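You operate a simulated robot arm through the tools that you are given. There is no shell and no other tool.

Carry out the task below with a simulated robot arm. There is one attempt and no reset: what you move stays moved.

JOB
Firm up the loose vise, then brush the tee bracket bright.
Fine: Tighten the vise nut with the short spanner till the white marks line up and lock the swivel lever. Then take all the rust off with the block brush. Put both tools back, leave the bracket held and drop nothing. Set down upright: block brush. What is to be rubbed or washed off counts as gone when no trace of it is left.

It is judged by the outcome, as a careful person would: the job done as asked, and still so three seconds after it is handed in. It fails if anything else is knocked over, pushed out of place, dropped, spilled or broken.

ROBOT AND FRAMES
A 7-joint arm with a two-finger parallel gripper, fixed in place. Base frame: the origin is at the foot of the arm, x ahead of it, y to its left, z up; the work surface is at about z = 0. Lengths are in cm, angles in degrees, forces in N, time in s.
With the tool pointing down near the work surface it reaches from about 24 to 62 cm from the base axis. Its first joint turns from -66.0 to 66.0 degrees. Payload 2.6 kg.
Tool frame: the origin (TCP) lies between the finger pads and is the grasp point; the fingertips stand 3 cm ahead of it; z points along the fingers, y is the line along which they close. Largest opening 9.4 cm; finger width 2.8, thickness 1; the body of the gripper, 5 by 9.6 cm, starts 5.5 cm behind the TCP.
Orientation is that of the tool frame in the base frame, as a unit quaternion [x, y, z, w]. With the fingers straight down and closing along the base's y, the tool's x points along the base's -x, its y along +y and its z along -z.

CONTROLS
- The arm moves only by the tool move_arm. Its argument "steps" is a list of rows, each a list of 7 numbers: the shift along the tool's x, y, z in cm, then the turn, a rotation vector about the tool's x, y, z in degrees, then the closure, from 0 (fully open) to 1 (shut). In form: [[tx, ty, tz, ax, ay, az, jaw], ...]. A call has 1 to 20 rows; each row shifts and turns the commanded pose from where the row before left it, along the tool's axes as they then stand. Rows are played at 5 a second. More than 5 cm and 8.6 degrees between two rows, or a gripper value outside its range, and nothing of the call is played. A pose out of reach is approached as far as the arm can. The call stops where the force on the tool passes 60 N (or 10 N more than at its start, if that is more) or the arm is blocked; 0.2 s more then pass. The fingers move at their own pace (about 7.2 cm/s each) and stop on an object; they squeeze with about 37 N. The grip force told is the motor's: it shows also when the fingers shut on nothing. Time passes only in rows, and 0.2 s behind the last, so rows that do not move let the fingers close. It gives the time, the measured TCP pose, the force on the tool (base axes), the opening and the grip force at its end, in the units of the frame above (readings bear some noise), with the torque about the TCP (base axes, N m) and any sound that the robot's microphone picked up.
- Cameras (640 x 400 px; columns grow to the right, rows downward): "scene" is fixed at [2.52, 41.76, 59.54]; the picture's right is [-0.88, -0.48, 0.00], its down [-0.13, 0.23, -0.96] and it looks along [0.46, -0.85, -0.26] (base axes); focal length 351 px, centre (320, 200). "wrist" rides on the gripper at [7.6, 1.4, -10.2] in the tool frame; the picture's right is [-0.18, 0.98, 0.00], its down [-0.75, -0.14, -0.64] and it looks along [-0.63, -0.12, 0.77] (tool axes); focal length 243 px, centre (320, 200). There is no depth. A picture from a camera that has moved, and an enlarged one, comes with that camera's place and axes in the base frame and with its lens.
- snapshot(camera): a new picture of that camera. It takes no simulated time.
- zoom(camera, box): a new picture of the part [left, top, right, bottom] of that camera's present view, enlarged. It takes no simulated time.
- job_done(): hands the job in; it is judged then, once.

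Places have to be worked out from the pictures, the camera data and where the tool is seen. Open the gripper and draw the arm clear of the work before you hand the job in, unless the task says otherwise.

The tools are called after "Request:" as name(argument=value, ...) on one line, values as JSON. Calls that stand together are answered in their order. move_arm: Moves the arm, as the interface text tells. Its arguments: {"type":"object","properties":{"steps":{"type":"array","items":{"type":"array","items":{"type":"number"}}}},"required":["steps"]} The other tools are called the same way: snapshot (camera) takes a picture; zoom (camera, box) takes an enlarged picture of a part of a camera's view; job_done () hands the job in.

At the start:

```text
time: 0.0
eef_pos: [23.08, -18.44, 46.62]
tool_rot: [0.0, 1.0, 0.0, 0.0]
contact_force: [-0.5, -0.3, 0.2]
ft_torque: [-0.02, 0.01, -0.02]
opening: 9.4
gripper_force: 0.1
```

scene: 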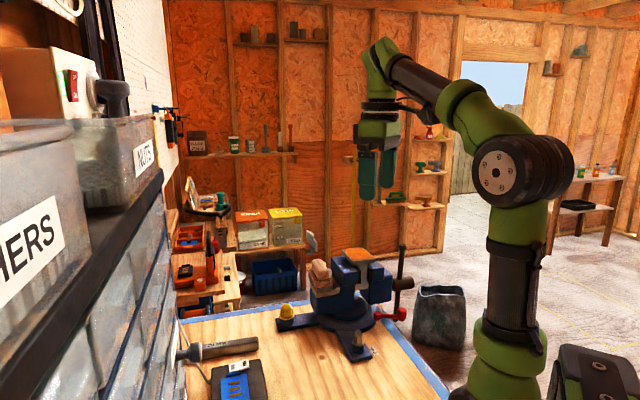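
wrist: 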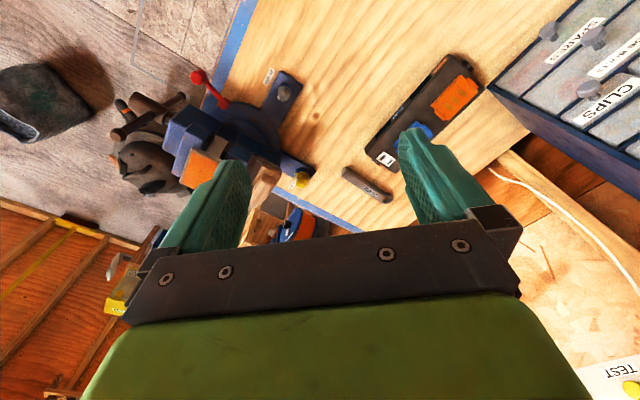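

I'll begin by looking closely at the scene before I move anything.

Request:
zoom(camera="scene", box=[160, 230, 460, 400])

Request:
zoom(camera="wrist", box=[100, 40, 500, 260])

Request:
zoom(camera="scene", box=[260, 230, 420, 360])

```text
2.13 times, centred on (310, 315) of scene
camera zoom: at [2.52, 41.76, 59.54], right [-0.88, -0.48, 0.0], down [-0.13, 0.23, -0.96], along [0.46, -0.85, -0.26], focal length 748 px, centre (341, -45)
```

zoom: 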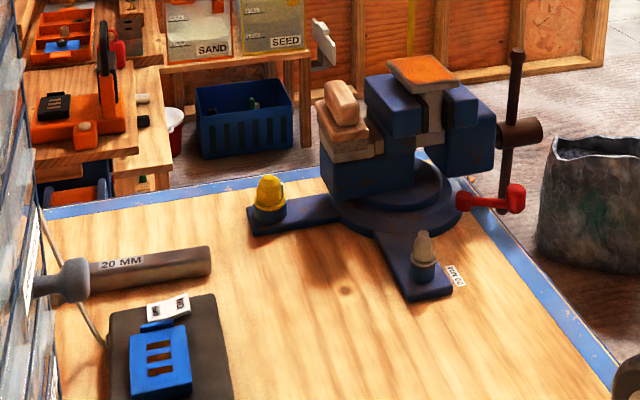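

```text
1.60 times, centred on (300, 150) of wrist
camera zoom: at [15.49, -17.18, 56.75], right [0.18, 0.98, 0.0], down [0.75, -0.14, 0.64], along [0.63, -0.12, -0.77], focal length 388 px, centre (352, 280)
```

zoom: 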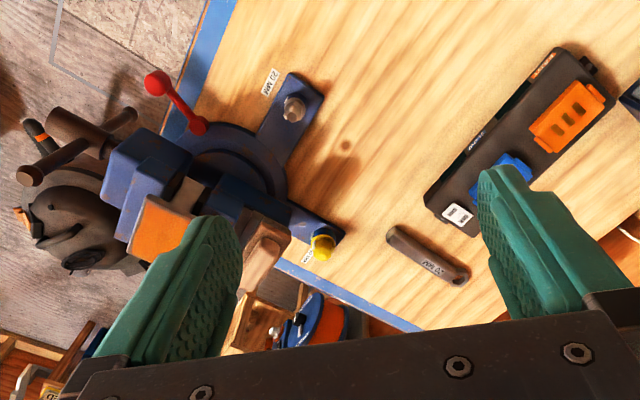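

```text
3.08 times, centred on (340, 295) of scene
camera zoom: at [2.52, 41.76, 59.54], right [-0.88, -0.48, 0.0], down [-0.13, 0.23, -0.96], along [0.46, -0.85, -0.26], focal length 1079 px, centre (258, -92)
```

zoom: 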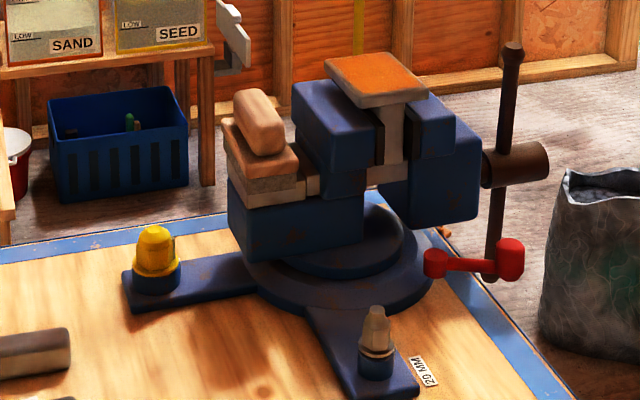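

I'll zoom further on the tools on the bench, the marks, and the labels.

Request:
zoom(camera="wrist", box=[330, 30, 500, 215])

Request:
zoom(camera="wrist", box=[180, 50, 340, 210])

Request:
zoom(camera="scene", box=[160, 300, 290, 400])

Request:
zoom(camera="scene", box=[330, 295, 410, 365])

Request:
zoom(camera="scene", box=[300, 235, 400, 305])

```text
2.16 times, centred on (415, 122) of wrist
camera zoom: at [15.49, -17.18, 56.75], right [0.18, 0.98, 0.0], down [0.75, -0.14, 0.64], along [0.63, -0.12, -0.77], focal length 525 px, centre (115, 368)
```

zoom: 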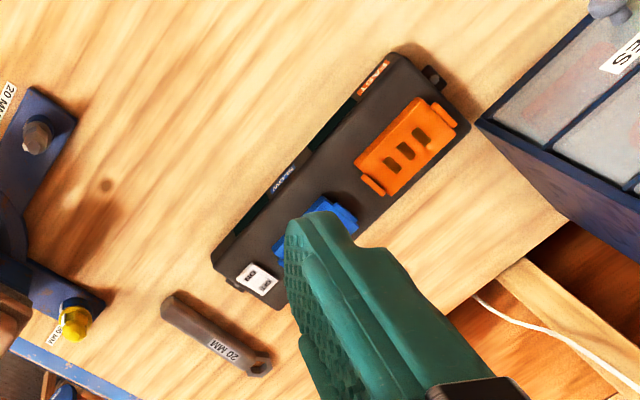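

```text
2.50 times, centred on (260, 130) of wrist
camera zoom: at [15.49, -17.18, 56.75], right [0.18, 0.98, 0.0], down [0.75, -0.14, 0.64], along [0.63, -0.12, -0.77], focal length 606 px, centre (470, 375)
```

zoom: 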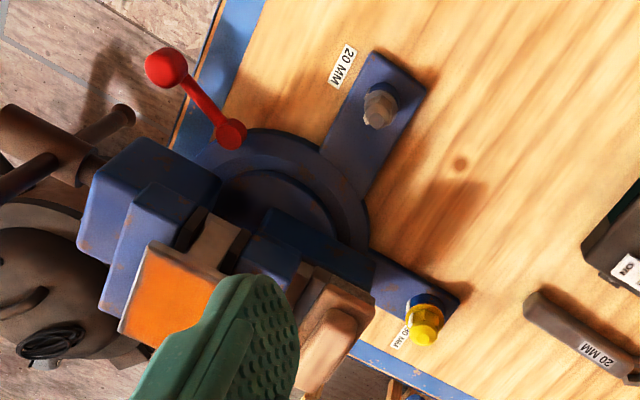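

```text
4.00 times, centred on (225, 350) of scene
camera zoom: at [2.52, 41.76, 59.54], right [-0.88, -0.48, 0.0], down [-0.13, 0.23, -0.96], along [0.46, -0.85, -0.26], focal length 1403 px, centre (700, -400)
```

zoom: 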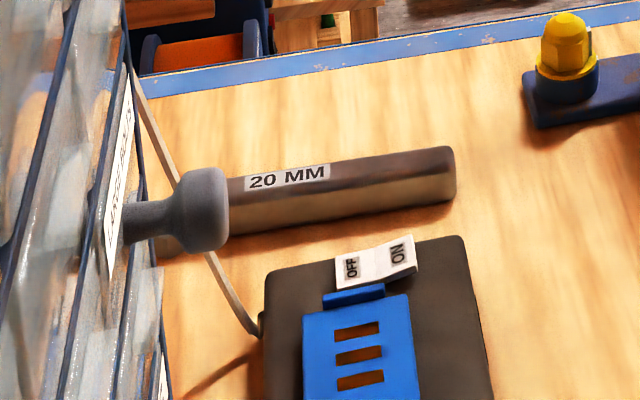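

```text
5.71 times, centred on (370, 330) of scene
camera zoom: at [2.52, 41.76, 59.54], right [-0.88, -0.48, 0.0], down [-0.13, 0.23, -0.96], along [0.46, -0.85, -0.26], focal length 2004 px, centre (34, -543)
```

zoom: 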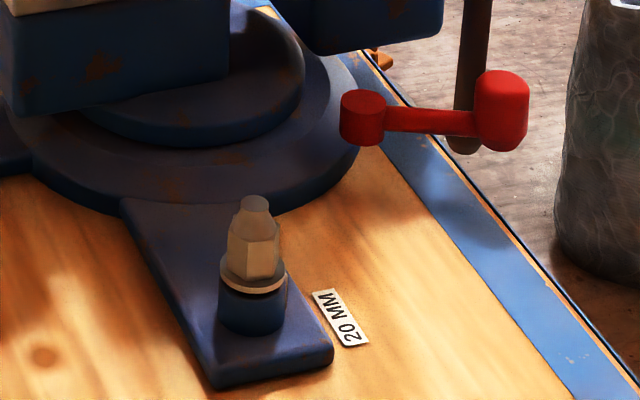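

```text
5.71 times, centred on (350, 270) of scene
camera zoom: at [2.52, 41.76, 59.54], right [-0.88, -0.48, 0.0], down [-0.13, 0.23, -0.96], along [0.46, -0.85, -0.26], focal length 2004 px, centre (149, -200)
```

zoom: 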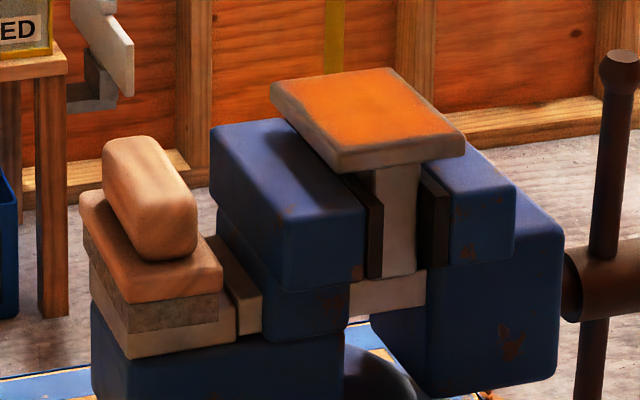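

The nut sits near (29,-27,5) on a lug labelled 20 MM, and the block brush is on the vise's back ledge. The spanner lies near (58,-12). I'll raise and move the wrist camera for a closer look at the spanner.

Request:
move_arm(steps=[[-4, 2, 3, 0, 0, 0, 0], [-4, 2, 3, 0, 0, 0, 0], [-4, 2, 3, 0, 0, 0, 0], [-4, 2, 3, 0, 0, 0, 0], [0, 0, 0, 0, 0, 0, 0]])

Request:
snapshot(camera="wrist")

Request:
snapshot(camera="scene")

```text
refused: row 1 steps farther than a row can; nothing moved
```

```text
taken
camera wrist: at [15.49, -17.18, 56.75], right [0.18, 0.98, 0.0], down [0.75, -0.14, 0.64], along [0.63, -0.12, -0.77], focal length 243 px, centre (320, 200)
```

wrist: 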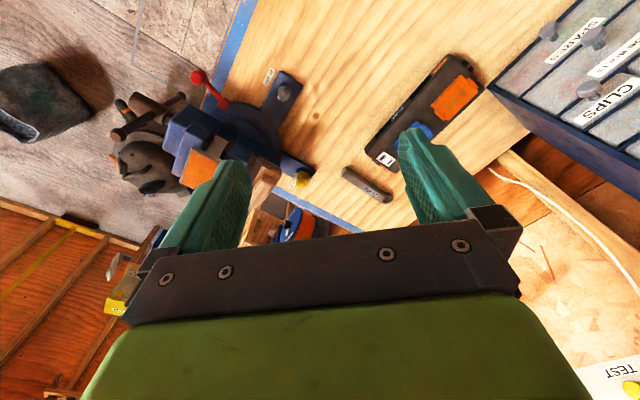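

```text
taken
```

scene: 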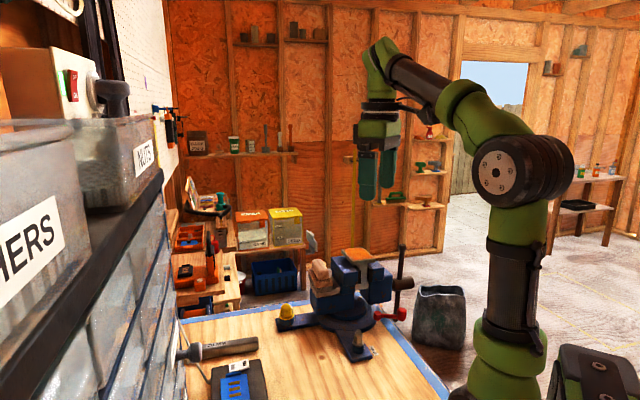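

That call was refused because a row was longer than 5 cm. I'll repeat the move with shorter rows.

Request:
move_arm(steps=[[-3.5, 1.8, 2.5, 0, 0, 0, 0], [-3.5, 1.8, 2.5, 0, 0, 0, 0], [-3.5, 1.8, 2.5, 0, 0, 0, 0], [-3.5, 1.8, 2.5, 0, 0, 0, 0], [0, 0, 0, 0, 0, 0, 0]])

Request:
snapshot(camera="wrist")

Request:
snapshot(camera="scene")

```text
time: 1.2
eef_pos: [37.16, -11.15, 36.51]
tool_rot: [0.0, 1.0, 0.0, 0.001]
contact_force: [0.3, 0.5, 0.7]
ft_torque: [0.01, -0.01, -0.01]
opening: 9.42
gripper_force: 0.0
```

```text
taken
camera wrist: at [29.58, -9.91, 46.61], right [0.18, 0.98, 0.0], down [0.75, -0.14, 0.64], along [0.63, -0.12, -0.77], focal length 243 px, centre (320, 200)
```

wrist: 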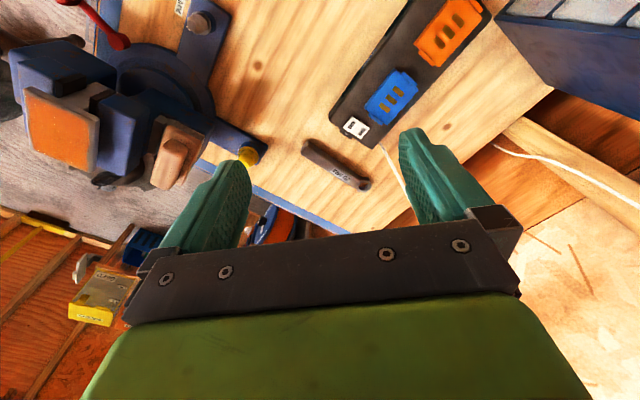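

```text
taken
```

scene: 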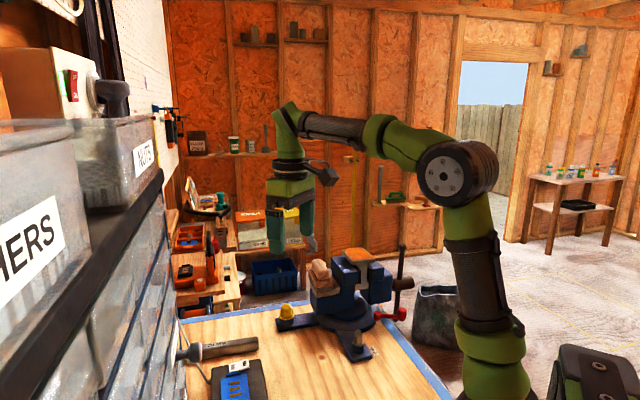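

Request:
zoom(camera="wrist", box=[270, 90, 430, 210])

Request:
zoom(camera="wrist", box=[0, 0, 280, 200])

```text
3.33 times, centred on (350, 150) of wrist
camera zoom: at [29.58, -9.91, 46.61], right [0.18, 0.98, 0.0], down [0.75, -0.14, 0.64], along [0.63, -0.12, -0.77], focal length 809 px, centre (220, 367)
```

zoom: 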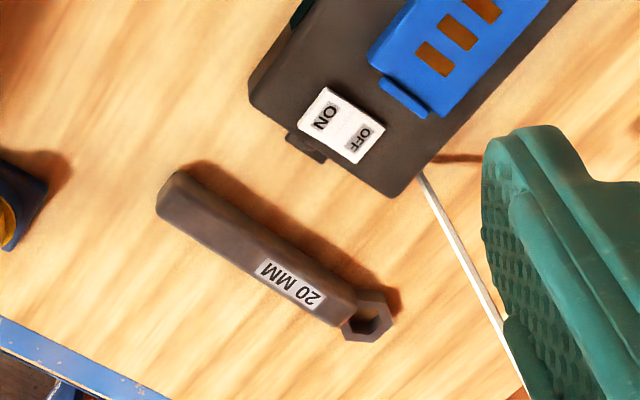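

```text
2.00 times, centred on (140, 100) of wrist
camera zoom: at [29.58, -9.91, 46.61], right [0.18, 0.98, 0.0], down [0.75, -0.14, 0.64], along [0.63, -0.12, -0.77], focal length 485 px, centre (680, 400)
```

zoom: 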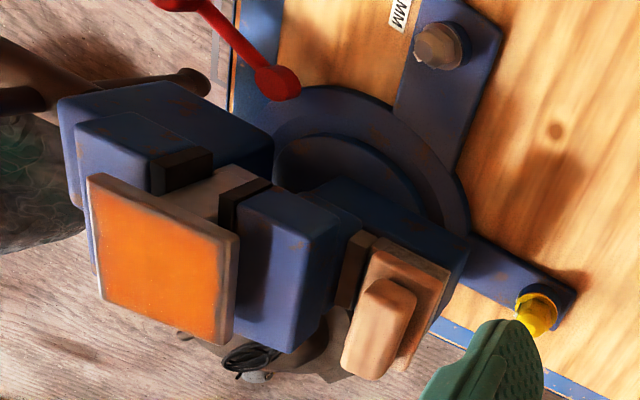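

The spanner has a hex box end at its far (+x,+y) end, with the handle running from about (52,-18) to (64,-8). Next I'll yaw the wrist 90° and look at the vise nut from the +y side to find the white marks.

Request:
move_arm(steps=[[0, 0, 0, 0, 0, 8.2, 0], [0, 0, 0, 0, 0, 8.2, 0], [0, 0, 0, 0, 0, 8.2, 0], [0, 0, 0, 0, 0, 8.2, 0], [0, 0, 0, 0, 0, 8.2, 0], [0, 0, 0, 0, 0, 8.2, 0], [0, 0, 0, 0, 0, 8.2, 0], [0, 0, 0, 0, 0, 8.2, 0], [0, 0, 0, 0, 0, 8.2, 0], [0, 0, 0, 0, 0, 8.2, 0], [0, 0, 0, 0, 0, 8, 0], [-0.79, -1.43, 4.13, 0, 0, 0, 0], [-0.79, -1.43, 4.13, 0, 0, 0, 0], [-0.79, -1.43, 4.13, 0, 0, 0, 0], [-0.79, -1.43, 4.13, 0, 0, 0, 0], [0, 0, 0, 0, 0, 0, 0]])

Request:
snapshot(camera="wrist")

Request:
zoom(camera="wrist", box=[220, 120, 420, 260])

```text
time: 4.6
eef_pos: [31.43, -14.51, 19.92]
tool_rot: [0.707, 0.707, 0.0, 0.0]
contact_force: [0.6, 0.3, 0.2]
ft_torque: [-0.03, -0.01, -0.04]
opening: 9.42
gripper_force: 0.1
```

```text
taken
camera wrist: at [32.83, -7.03, 30.13], right [0.98, -0.19, 0.0], down [-0.14, -0.75, 0.64], along [-0.12, -0.63, -0.77], focal length 243 px, centre (320, 200)
```

wrist: 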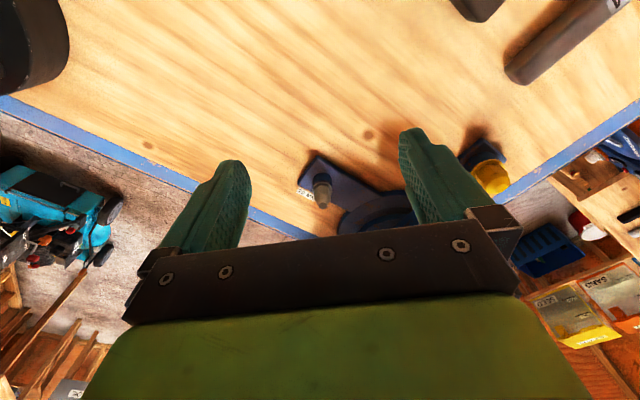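

```text
2.86 times, centred on (320, 190) of wrist
camera zoom: at [32.83, -7.03, 30.13], right [0.98, -0.19, 0.0], down [-0.14, -0.75, 0.64], along [-0.12, -0.63, -0.77], focal length 693 px, centre (320, 229)
```

zoom: 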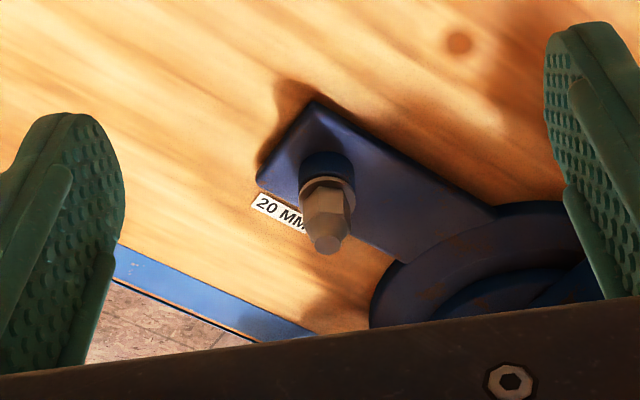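

The nut's stud top is near (29.4,-26.4,7.4), but I see no white marks from this side. I'll come in closer for a better look.

Request:
move_arm(steps=[[-2, -0.3, 2, 0, 0, 0, 0], [-2, -0.3, 2, 0, 0, 0, 0], [-1.5, -0.3, 2, 0, 0, 0, 0], [0, 0, 0, 0, 0, 0, 0]])

Request:
zoom(camera="wrist", box=[220, 120, 420, 250])

Request:
snapshot(camera="wrist")

```text
time: 5.6
eef_pos: [30.45, -19.96, 13.85]
tool_rot: [0.707, 0.707, 0.0, -0.001]
contact_force: [0.5, -0.3, 0.0]
ft_torque: [0.0, -0.04, 0.0]
opening: 9.41
gripper_force: 0.2
```

```text
3.08 times, centred on (320, 185) of wrist
camera zoom: at [31.85, -12.49, 24.14], right [0.98, -0.18, 0.0], down [-0.14, -0.75, 0.64], along [-0.12, -0.63, -0.77], focal length 746 px, centre (320, 246)
```

zoom: 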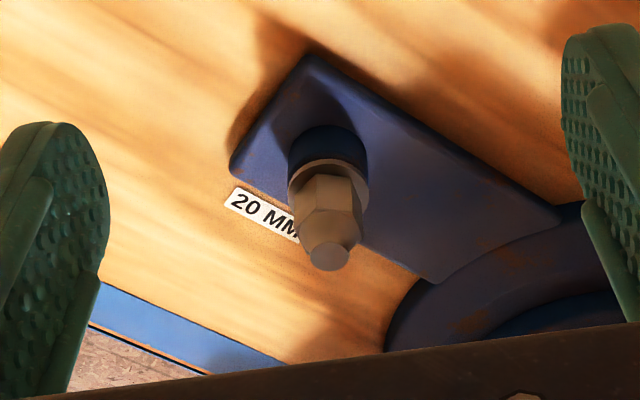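

```text
taken
camera wrist: at [31.85, -12.49, 24.14], right [0.98, -0.18, 0.0], down [-0.14, -0.75, 0.64], along [-0.12, -0.63, -0.77], focal length 243 px, centre (320, 200)
```

wrist: 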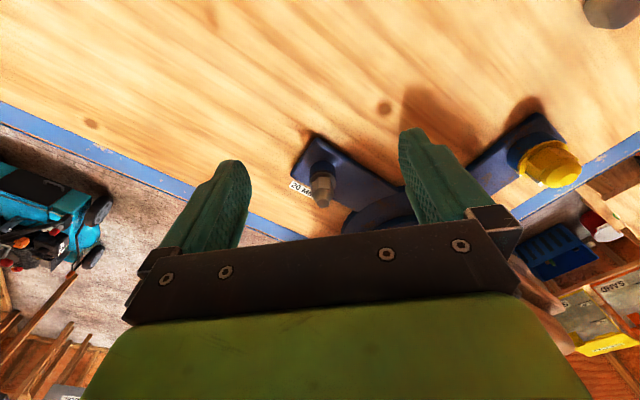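

No white marks show on this grey nut. I'll zoom in on the yellow one.

Request:
zoom(camera="wrist", box=[450, 90, 630, 220])

Request:
zoom(camera="scene", box=[260, 285, 320, 345])

```text
3.08 times, centred on (540, 155) of wrist
camera zoom: at [31.85, -12.49, 24.14], right [0.98, -0.18, 0.0], down [-0.14, -0.75, 0.64], along [-0.12, -0.63, -0.77], focal length 746 px, centre (-357, 338)
```

zoom: 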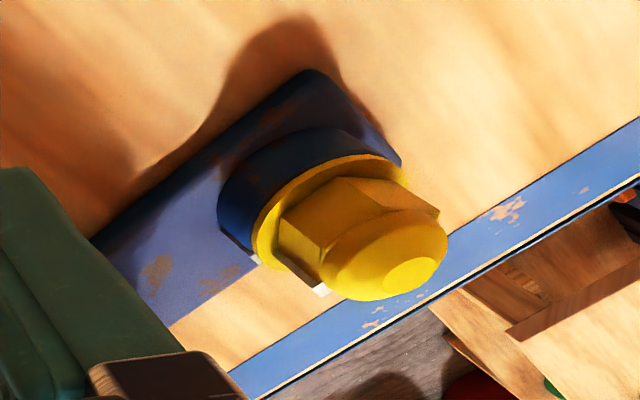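

```text
6.67 times, centred on (290, 315) of scene
camera zoom: at [2.52, 41.76, 59.54], right [-0.88, -0.48, 0.0], down [-0.13, 0.23, -0.96], along [0.46, -0.85, -0.26], focal length 2338 px, centre (520, -567)
```

zoom: 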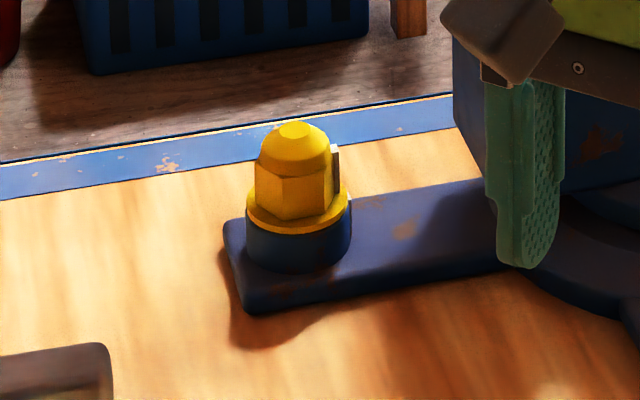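

The yellow nut, near (49,-26.5,8), has white patches on its vise-facing side, so it looks like the nut to tighten. I'll rise, rotate back and look at it from the -x side.

Request:
move_arm(steps=[[0, 0, -4, 0, 0, 0, 0], [0, 0, -4, 0, 0, 0, 0], [0, 0, -4, 0, 0, 0, 0], [0, 0, -4, 0, 0, 0, 0], [0, 0, 0, 0, 0, -8.2, 0], [0, 0, 0, 0, 0, -8.2, 0], [0, 0, 0, 0, 0, -8.2, 0], [0, 0, 0, 0, 0, -8.2, 0], [0, 0, 0, 0, 0, -8.2, 0], [0, 0, 0, 0, 0, -8.2, 0], [0, 0, 0, 0, 0, -8.2, 0], [0, 0, 0, 0, 0, -8.2, 0], [0, 0, 0, 0, 0, -8.2, 0], [0, 0, 0, 0, 0, -8.2, 0], [0, 0, 0, 0, 0, -8, 0], [1.0, -2.6, 0, 0, 0, 0, 0], [0, 0, 0, 0, 0, 0, 0]])

Request:
snapshot(camera="wrist")

Request:
zoom(camera="wrist", box=[220, 120, 420, 250])

```text
time: 9.2
eef_pos: [29.44, -22.49, 29.97]
tool_rot: [0.0, 1.0, 0.001, 0.0]
contact_force: [0.0, -0.1, -0.6]
ft_torque: [-0.03, 0.01, 0.06]
opening: 9.39
gripper_force: 0.0
```

```text
taken
camera wrist: at [21.77, -21.32, 40.22], right [0.18, 0.98, 0.0], down [0.75, -0.14, 0.64], along [0.63, -0.12, -0.77], focal length 243 px, centre (320, 200)
```

wrist: 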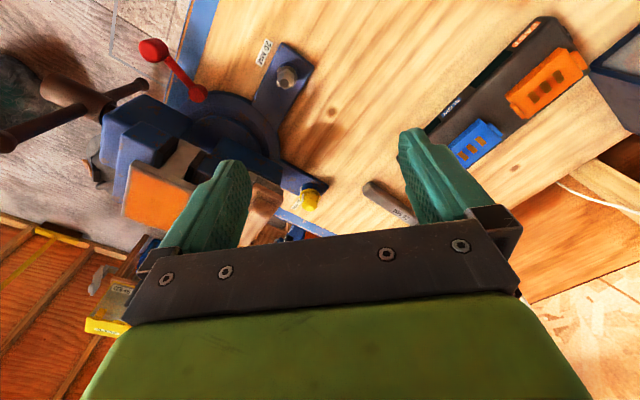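

```text
3.08 times, centred on (320, 185) of wrist
camera zoom: at [21.77, -21.32, 40.22], right [0.18, 0.98, 0.0], down [0.75, -0.14, 0.64], along [0.63, -0.12, -0.77], focal length 746 px, centre (320, 246)
```

zoom: 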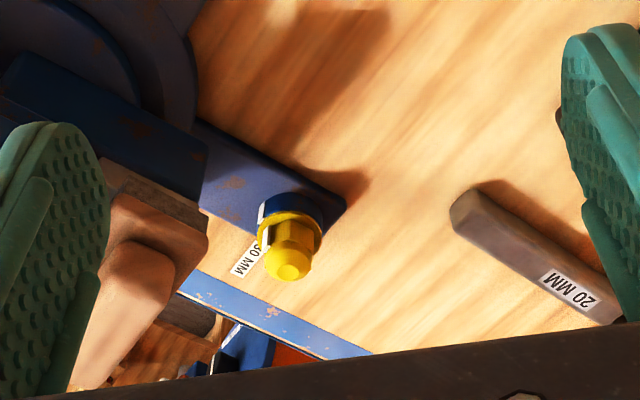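

Request:
zoom(camera="wrist", box=[285, 165, 345, 215])

Request:
zoom(camera="wrist", box=[240, 30, 330, 110])

Request:
zoom(camera="wrist", box=[90, 20, 310, 180])

```text
8.00 times, centred on (315, 190) of wrist
camera zoom: at [21.77, -21.32, 40.22], right [0.18, 0.98, 0.0], down [0.75, -0.14, 0.64], along [0.63, -0.12, -0.77], focal length 1941 px, centre (360, 280)
```

zoom: 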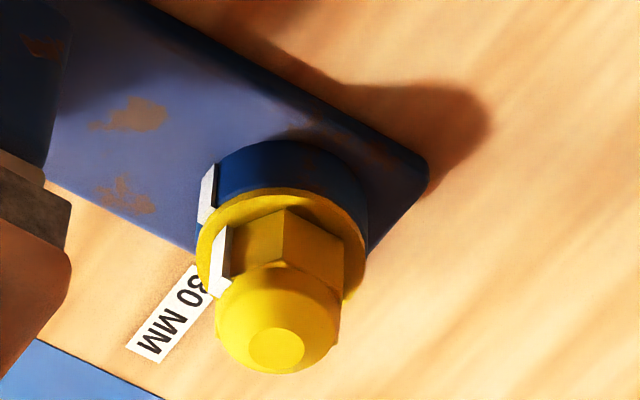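

```text
5.00 times, centred on (285, 70) of wrist
camera zoom: at [21.77, -21.32, 40.22], right [0.18, 0.98, 0.0], down [0.75, -0.14, 0.64], along [0.63, -0.12, -0.77], focal length 1213 px, centre (495, 850)
```

zoom: 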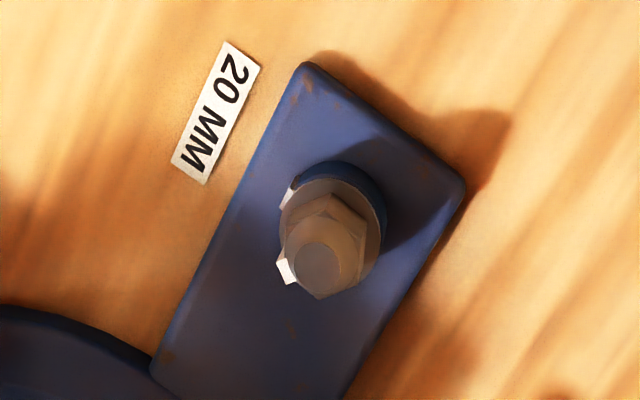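

```text
2.50 times, centred on (200, 100) of wrist
camera zoom: at [21.77, -21.32, 40.22], right [0.18, 0.98, 0.0], down [0.75, -0.14, 0.64], along [0.63, -0.12, -0.77], focal length 606 px, centre (620, 450)
```

zoom: 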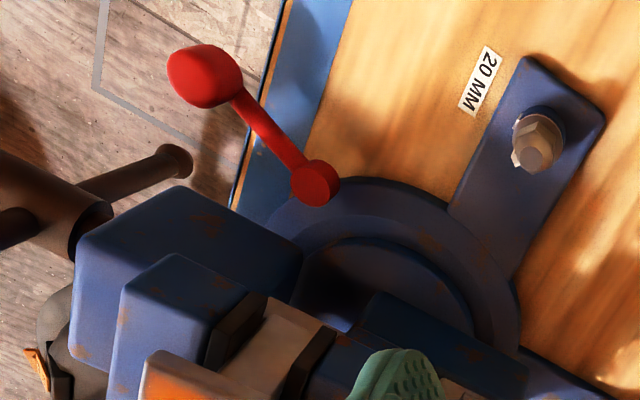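

Now it's clear: the yellow nut is 30 MM with its marks already aligned. The grey 20 MM nut at about (29.2,-27.6) has a white mark on the boss and one on the nut, about 50° apart, and it needs clockwise turning. Next I'll inspect the red swivel lever and its surroundings.

Request:
zoom(camera="wrist", box=[130, 20, 230, 110])

Request:
zoom(camera="scene", box=[355, 290, 415, 330])

Request:
zoom(camera="scene", box=[340, 320, 380, 365])

```text
4.44 times, centred on (180, 65) of wrist
camera zoom: at [21.77, -21.32, 40.22], right [0.18, 0.98, 0.0], down [0.75, -0.14, 0.64], along [0.63, -0.12, -0.77], focal length 1078 px, centre (942, 800)
```

zoom: 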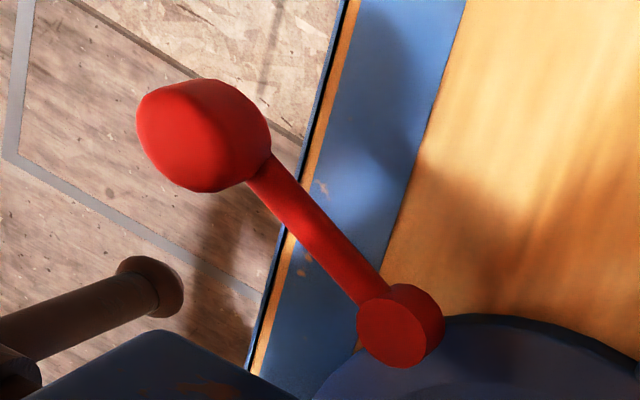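

```text
10.00 times, centred on (385, 310) of scene
camera zoom: at [2.52, 41.76, 59.54], right [-0.88, -0.48, 0.0], down [-0.13, 0.23, -0.96], along [0.46, -0.85, -0.26], focal length 3506 px, centre (-330, -900)
```

zoom: 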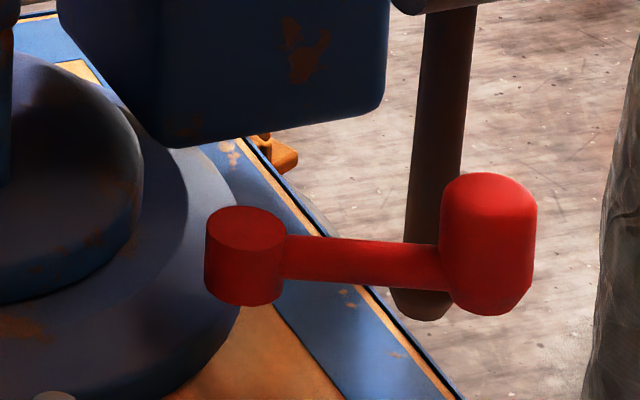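

```text
8.89 times, centred on (360, 342) of scene
camera zoom: at [2.52, 41.76, 59.54], right [-0.88, -0.48, 0.0], down [-0.13, 0.23, -0.96], along [0.46, -0.85, -0.26], focal length 3117 px, centre (-36, -1067)
```

zoom: 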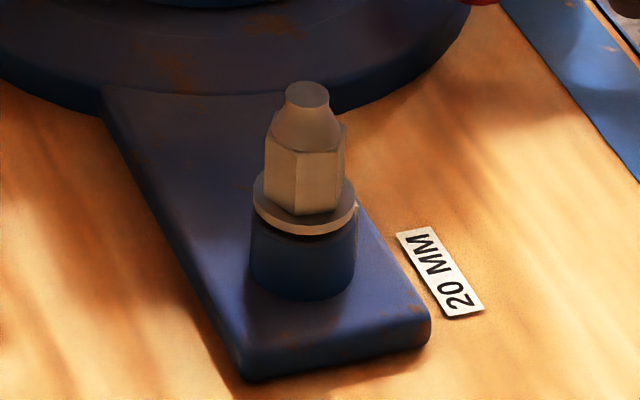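

I want a straight-down view of the nut and its marks. I'll move above it and tilt the tool about 40° so the camera looks vertically down.

Request:
move_arm(steps=[[0.45, -3.25, 1.8, 0, 0, 0, 0], [0.45, -3.25, 1.8, 0, 0, 0, 0], [0, 0, 0, -1.48, 7.86, 0, 0], [0, 0, 0, -1.48, 7.86, 0, 0], [0, 0, 0, -1.48, 7.86, 0, 0], [0, 0, 0, -1.48, 7.86, 0, 0], [0, 0, 0, -1.48, 7.86, 0, 0], [0, 0, 0, 0, 0, 0, 0]])

Request:
snapshot(camera="wrist")

Request:
snapshot(camera="scene")

```text
time: 11.0
eef_pos: [28.57, -28.94, 26.46]
tool_rot: [0.0, 0.939, 0.063, -0.337]
contact_force: [0.3, 0.4, -0.1]
ft_torque: [-0.01, -0.01, -0.04]
opening: 9.39
gripper_force: 0.1
```

```text
taken
camera wrist: at [29.27, -29.3, 39.21], right [0.18, 0.98, 0.0], down [0.98, -0.18, 0.0], along [0.0, 0.0, -1.0], focal length 243 px, centre (320, 200)
```

wrist: 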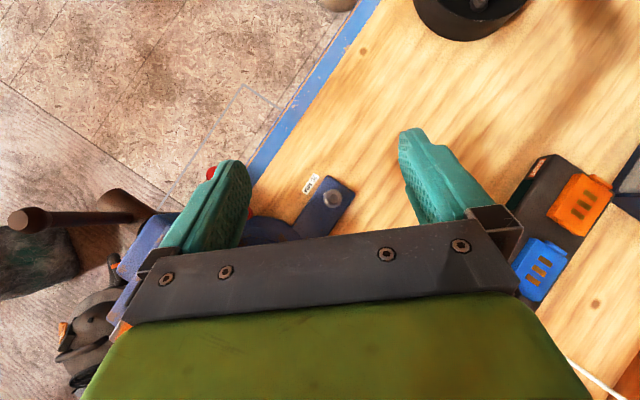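

```text
taken
```

scene: 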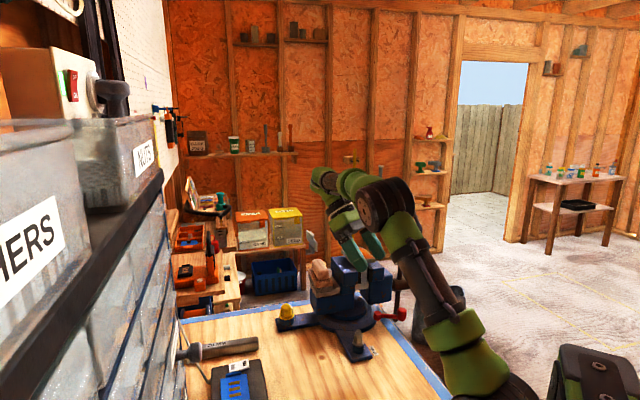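

The camera now looks straight down, with the nut visible at about (333,196). I'll zoom in on it.

Request:
zoom(camera="wrist", box=[300, 170, 364, 222])

Request:
zoom(camera="wrist", box=[318, 182, 348, 210])

```text
7.69 times, centred on (332, 196) of wrist
camera zoom: at [29.27, -29.3, 39.21], right [0.18, 0.98, 0.0], down [0.98, -0.18, 0.0], along [0.0, 0.0, -1.0], focal length 1866 px, centre (228, 231)
```

zoom: 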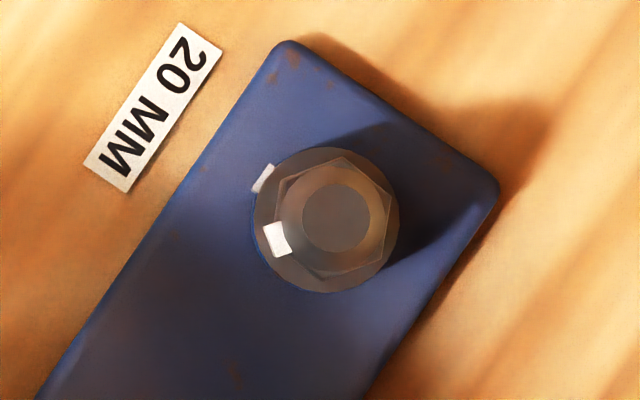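

```text
14.29 times, centred on (333, 196) of wrist
camera zoom: at [29.27, -29.3, 39.21], right [0.18, 0.98, 0.0], down [0.98, -0.18, 0.0], along [0.0, 0.0, -1.0], focal length 3466 px, centre (134, 257)
```

zoom: 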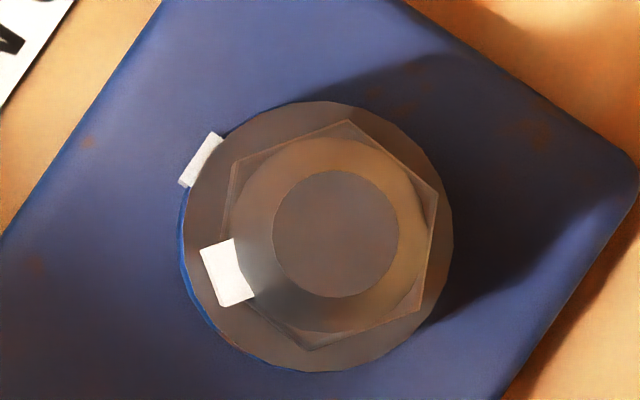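

Straight-down measurements: nut axis (29.40,-27.40), hex corners at about 40.4°+60k, nut mark at about 280°, and boss mark at about 226°. So the nut needs about 54° clockwise. Now I'll untilt, move clear of the vise, yaw to line up with the spanner, and head there.

Request:
move_arm(steps=[[0, 0, 0, 1.48, -7.86, 0, 0], [0, 0, 0, 1.48, -7.86, 0, 0], [0, 0, 0, 1.48, -7.86, 0, 0], [0, 0, 0, 1.48, -7.86, 0, 0], [0, 0, 0, 1.48, -7.86, 0, 0], [0, 4.3, -1.3, 0, 0, 0, 0], [0, 4.3, -1.3, 0, 0, 0, 0], [0, 4.3, -1.3, 0, 0, 0, 0], [0, 0, 0, 0, 0, -8.16, 0], [0, 0, 0, 0, 0, -8.16, 0], [0, 0, 0, 0, 0, -8.16, 0], [0, 0, 0, 0, 0, -8.16, 0], [0, 0, 0, 0, 0, -8.16, 0], [0, 0, 0, 0, 0, 0, 0]])

```text
time: 14.0
eef_pos: [28.64, -16.2, 30.27]
tool_rot: [-0.35, 0.937, -0.001, 0.0]
contact_force: [-0.5, -0.3, 0.0]
ft_torque: [0.01, 0.0, -0.03]
opening: 9.4
gripper_force: 0.1
```

Request:
move_arm(steps=[[-2.45, -2.36, 2.72, 0, 0, 0, 0], [-2.45, -2.36, 2.72, 0, 0, 0, 0], [-2.45, -2.36, 2.72, 0, 0, 0, 0], [-2.45, -2.36, 2.72, 0, 0, 0, 0], [-2.45, -2.36, 2.72, 0, 0, 0, 0], [-2.45, -2.36, 2.72, 0, 0, 0, 0], [0, 0, 0, 0, 0, 0, 0]])

Request:
snapshot(camera="wrist")

Request:
zoom(camera="wrist", box=[240, 110, 400, 240])

Request:
snapshot(camera="scene")

```text
time: 15.6
eef_pos: [49.01, -17.27, 14.24]
tool_rot: [-0.348, 0.937, 0.001, 0.001]
contact_force: [0.5, 0.9, -0.2]
ft_torque: [-0.01, 0.0, 0.02]
opening: 9.4
gripper_force: 0.0
```

```text
taken
camera wrist: at [42.26, -21.28, 24.34], right [-0.5, 0.86, 0.0], down [0.66, 0.39, 0.64], along [0.56, 0.32, -0.77], focal length 243 px, centre (320, 200)
```

wrist: 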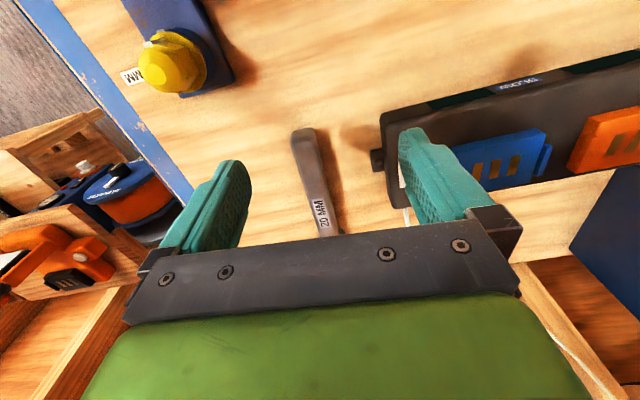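

```text
3.08 times, centred on (320, 175) of wrist
camera zoom: at [42.26, -21.28, 24.34], right [-0.5, 0.86, 0.0], down [0.66, 0.39, 0.64], along [0.56, 0.32, -0.77], focal length 746 px, centre (320, 277)
```

zoom: 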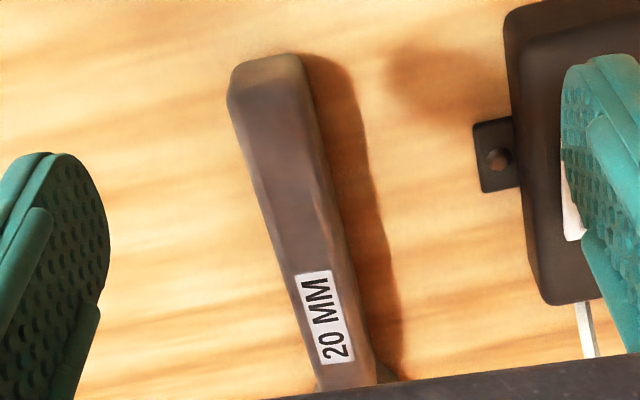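

```text
taken
```

scene: 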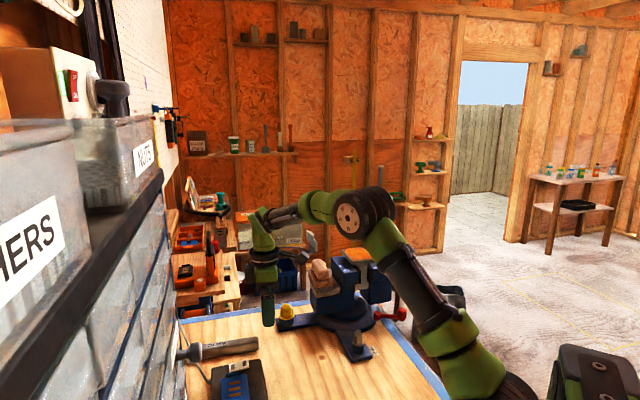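

The handle top is about 2.2 cm high, 2.4 cm wide, on a bearing of about 41°. I'll hover over the grasp point near (58.3,-12.1) and check the alignment.

Request:
move_arm(steps=[[-3.47, -0.77, 2.07, 0, 0, 0, 0], [-3.47, -0.77, 2.07, 0, 0, 0, 0], [-3.45, -0.7, 2.07, 0, 0, 0, 0], [0, 0, 0, 0, 0, 0, 0]])

Request:
snapshot(camera="wrist")

Request:
zoom(camera="scene", box=[170, 260, 330, 390])

```text
time: 16.6
eef_pos: [58.22, -12.14, 7.93]
tool_rot: [-0.349, 0.937, 0.0, -0.001]
contact_force: [0.2, 0.5, 0.9]
ft_torque: [-0.01, -0.04, 0.03]
opening: 9.42
gripper_force: 0.1
```

```text
taken
camera wrist: at [51.58, -16.19, 18.0], right [-0.5, 0.86, 0.0], down [0.66, 0.39, 0.64], along [0.55, 0.32, -0.77], focal length 243 px, centre (320, 200)
```

wrist: 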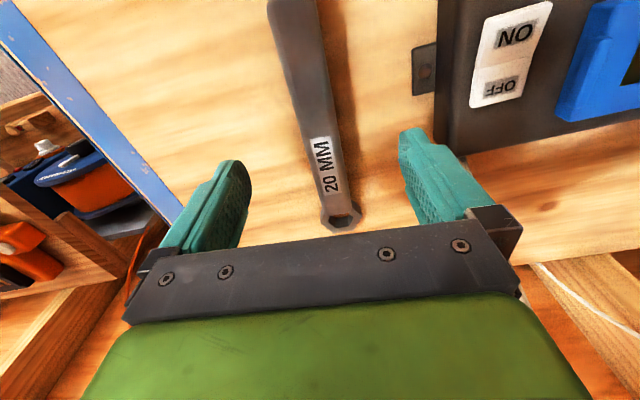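

```text
3.08 times, centred on (250, 325) of scene
camera zoom: at [2.52, 41.76, 59.54], right [-0.88, -0.48, 0.0], down [-0.13, 0.23, -0.96], along [0.46, -0.85, -0.26], focal length 1079 px, centre (535, -185)
```

zoom: 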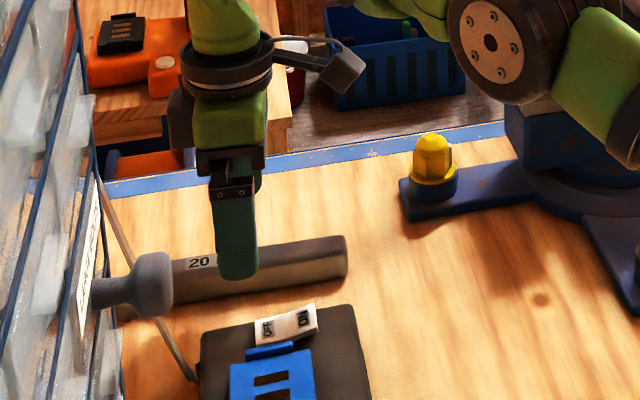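

Request:
zoom(camera="wrist", box=[290, 180, 380, 240])

Request:
zoom(camera="wrist", box=[250, 0, 400, 240])

```text
6.67 times, centred on (335, 210) of wrist
camera zoom: at [51.58, -16.19, 18.0], right [-0.5, 0.86, 0.0], down [0.66, 0.39, 0.64], along [0.55, 0.32, -0.77], focal length 1618 px, centre (220, 133)
```

zoom: 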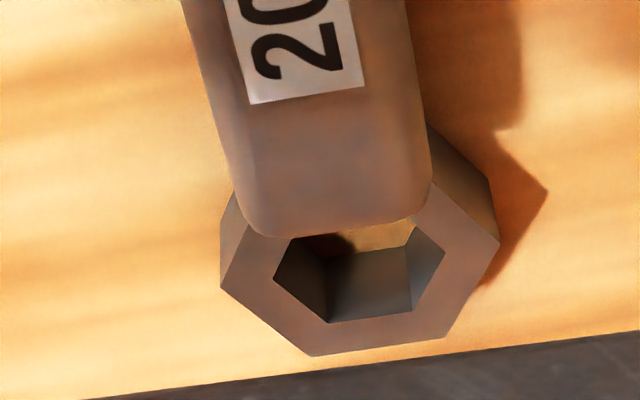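

```text
1.67 times, centred on (325, 120) of wrist
camera zoom: at [51.58, -16.19, 18.0], right [-0.5, 0.86, 0.0], down [0.66, 0.39, 0.64], along [0.55, 0.32, -0.77], focal length 404 px, centre (312, 333)
```

zoom: 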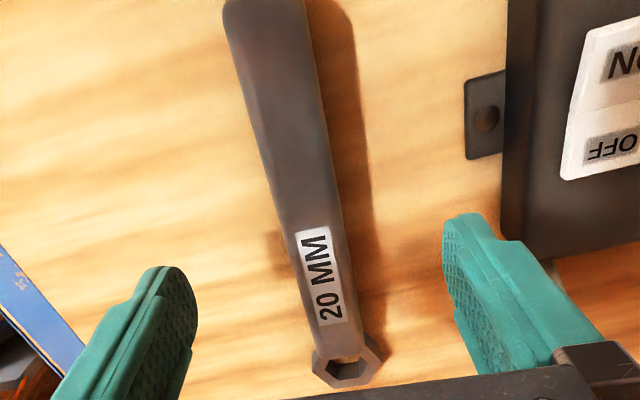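

The box end is clear now: hex hole centre near (64.7,-6.3), about 8.7 cm from the TCP, ring about 1.35 cm thick, with flats square to the handle axis. The TCP sits over the handle axis, so I'll lower to z≈3.5 and close.

Request:
move_arm(steps=[[0, 0.1, 2.2, 0, 0, 0, 0], [0, 0.1, 2.2, 0, 0, 0, 0], [0, 0, 0, 0, 0, 0, 0.3], [0, 0, 0, 0, 0, 0, 0.5], [0, 0, 0, 0, 0, 0, 0.7], [0, 0, 0, 0, 0, 0, 0.9], [0, 0, 0, 0, 0, 0, 1], [0, 0, 0, 0, 0, 0, 1]])

Request:
snapshot(camera="wrist")

Request:
zoom(camera="scene", box=[170, 260, 330, 390])

```text
time: 18.4
eef_pos: [58.2, -11.99, 3.4]
tool_rot: [-0.349, 0.937, 0.0, 0.001]
contact_force: [0.5, 0.8, 0.0]
ft_torque: [-0.07, 0.02, -0.01]
opening: 2.52
gripper_force: 37.1
```

```text
taken
camera wrist: at [51.46, -16.07, 13.61], right [-0.5, 0.86, 0.0], down [0.66, 0.39, 0.64], along [0.56, 0.32, -0.77], focal length 243 px, centre (320, 200)
```

wrist: 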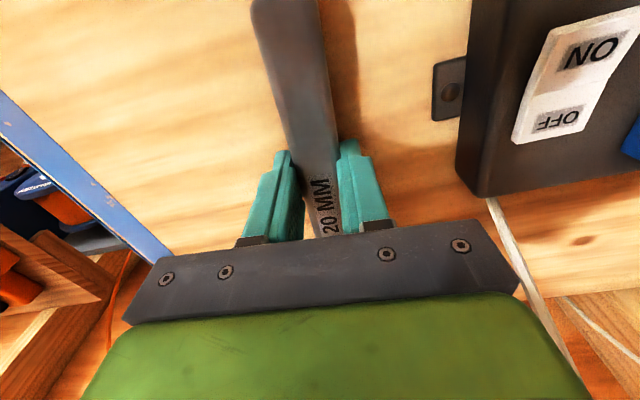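

```text
3.08 times, centred on (250, 325) of scene
camera zoom: at [2.52, 41.76, 59.54], right [-0.88, -0.48, 0.0], down [-0.13, 0.23, -0.96], along [0.46, -0.85, -0.26], focal length 1079 px, centre (535, -185)
```

zoom: 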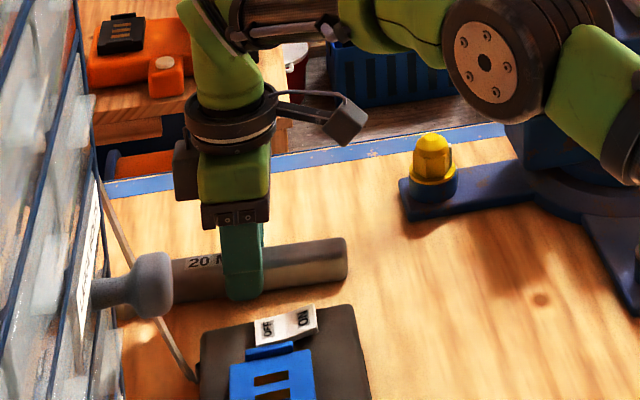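

The spanner is gripped firmly (opening 2.52). I'll remember this pose, (58.2,-12.0,3.4) with yaw -40.8°, for putting it back. Now I'll lift and check that it hangs level.

Request:
move_arm(steps=[[0, 0, -2, 0, 0, 0, 1], [0, 0, -3.3, 0, 0, 0, 1], [0, 0, -3.3, 0, 0, 0, 1], [0, 0, 0, 0, 0, 0, 1], [0, 0, 0, 0, 0, 7.6, 1], [0, 0, 0, 0, 0, 7.6, 1], [0, 0, 0, 0, 0, 7.6, 1], [0, 0, 0, 0, 0, 7.6, 1], [0, 0, 0, 0, 0, 0, 1]])

Request:
snapshot(camera="wrist")

Request:
snapshot(camera="scene")

```text
time: 20.4
eef_pos: [58.13, -11.94, 12.05]
tool_rot: [-0.09, 0.996, 0.0, 0.0]
contact_force: [0.7, 0.2, 0.1]
ft_torque: [0.0, -0.02, 0.03]
opening: 0.03
gripper_force: 32.9
```

```text
taken
camera wrist: at [50.42, -12.1, 22.2], right [0.01, 1.0, 0.0], down [0.77, 0.0, 0.64], along [0.64, 0.0, -0.77], focal length 243 px, centre (320, 200)
```

wrist: 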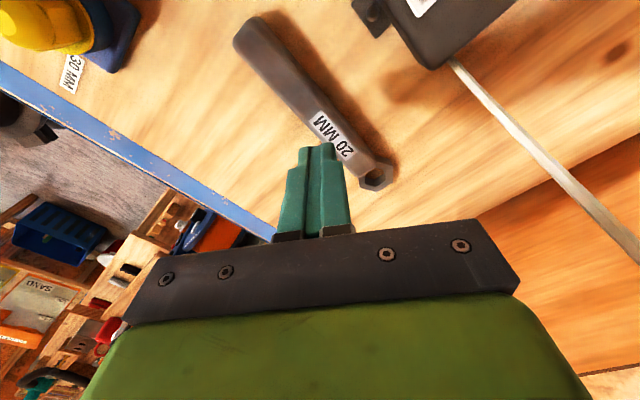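

```text
taken
```

scene: 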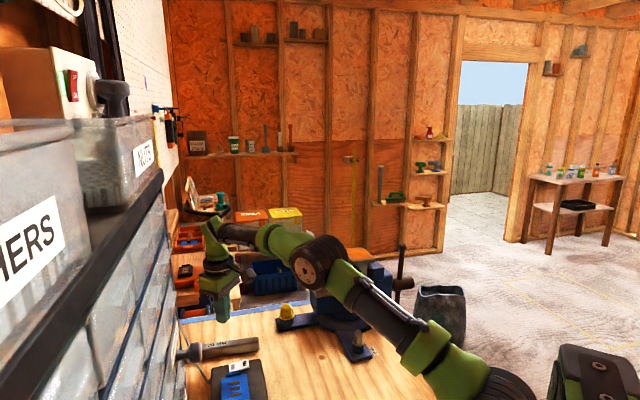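

The fingers slipped off: the spanner is still at its original place on the bench and the jaws are empty. I'll re-align, go slightly deeper, and lift much more slowly while watching the opening.

Request:
move_arm(steps=[[0, 0, 0, 0, 0, -7.6, 0.3], [0, 0, 0, 0, 0, -7.6, 0.3], [0, 0, 0, 0, 0, -7.6, 0.3], [0, 0, 0, 0, 0, -7.6, 0.3], [0, 0, 0, 0, 0, 0, 0.3], [0, 0, 3, 0, 0, 0, 0.3], [0, 0, 3, 0, 0, 0, 0.3], [0, 0, 2, 0, 0, 0, 0.3], [0, 0, 0.5, 0, 0, 0, 0.3], [0, 0, 0, 0, 0, 0, 0.3]])

Request:
zoom(camera="wrist", box=[230, 100, 400, 240])

Request:
zoom(camera="scene", box=[190, 300, 270, 370])

```text
time: 22.6
eef_pos: [58.14, -12.01, 3.39]
tool_rot: [-0.349, 0.937, 0.0, 0.0]
contact_force: [0.9, -0.5, 0.5]
ft_torque: [-0.01, 0.04, 0.04]
opening: 6.59
gripper_force: 0.1
```

```text
2.86 times, centred on (315, 170) of wrist
camera zoom: at [51.53, -15.99, 13.66], right [-0.5, 0.86, 0.0], down [0.66, 0.39, 0.64], along [0.56, 0.32, -0.77], focal length 693 px, centre (334, 286)
```

zoom: 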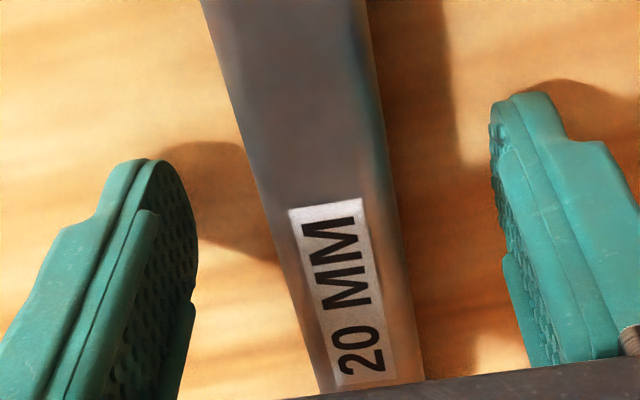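

```text
5.71 times, centred on (230, 335) of scene
camera zoom: at [2.52, 41.76, 59.54], right [-0.88, -0.48, 0.0], down [-0.13, 0.23, -0.96], along [0.46, -0.85, -0.26], focal length 2004 px, centre (834, -571)
```

zoom: 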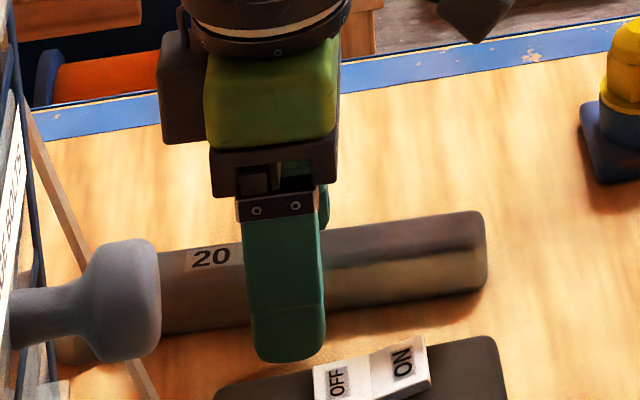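

Fingers straddle the handle well. I'll close again, hold longer, then lift in small increments.

Request:
move_arm(steps=[[0, 0, 0.2, 0, 0, 0, 0.5], [0, 0, 0, 0, 0, 0, 0.7], [0, 0, 0, 0, 0, 0, 0.9], [0, 0, 0, 0, 0, 0, 1], [0, 0, 0, 0, 0, 0, 1], [0, 0, 0, 0, 0, 0, 1], [0, 0, 0, 0, 0, 0, 1], [0, 0, -0.2, 0, 0, 0, 1], [0, 0, -0.2, 0, 0, 0, 1], [0, 0, 0, 0, 0, 0, 1]])

Request:
zoom(camera="scene", box=[190, 300, 270, 370])

Request:
zoom(camera="wrist", box=[230, 100, 400, 240])

```text
time: 24.8
eef_pos: [58.21, -11.91, 3.74]
tool_rot: [-0.349, 0.937, 0.0, 0.0]
contact_force: [0.2, 0.6, -1.6]
ft_torque: [0.01, 0.0, 0.01]
opening: 2.5
gripper_force: 37.5
```

```text
5.71 times, centred on (230, 335) of scene
camera zoom: at [2.52, 41.76, 59.54], right [-0.88, -0.48, 0.0], down [-0.13, 0.23, -0.96], along [0.46, -0.85, -0.26], focal length 2004 px, centre (834, -571)
```

zoom: 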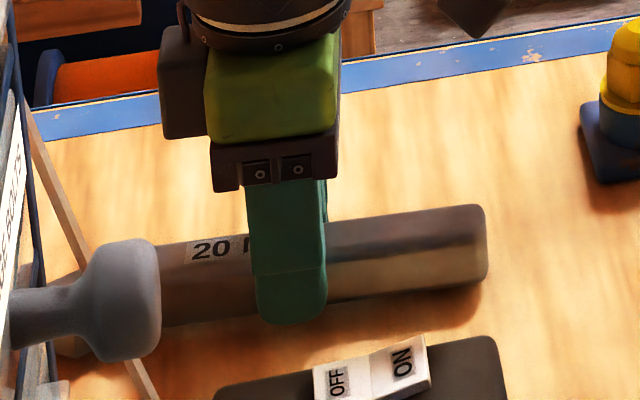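

```text
2.86 times, centred on (315, 170) of wrist
camera zoom: at [51.51, -16.03, 13.89], right [-0.5, 0.86, 0.0], down [0.66, 0.39, 0.64], along [0.56, 0.32, -0.77], focal length 693 px, centre (334, 286)
```

zoom: 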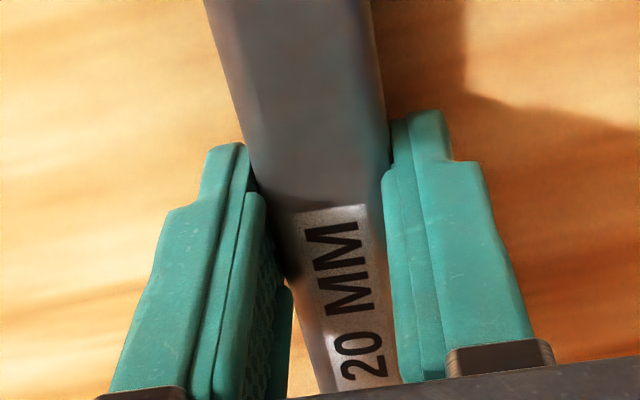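

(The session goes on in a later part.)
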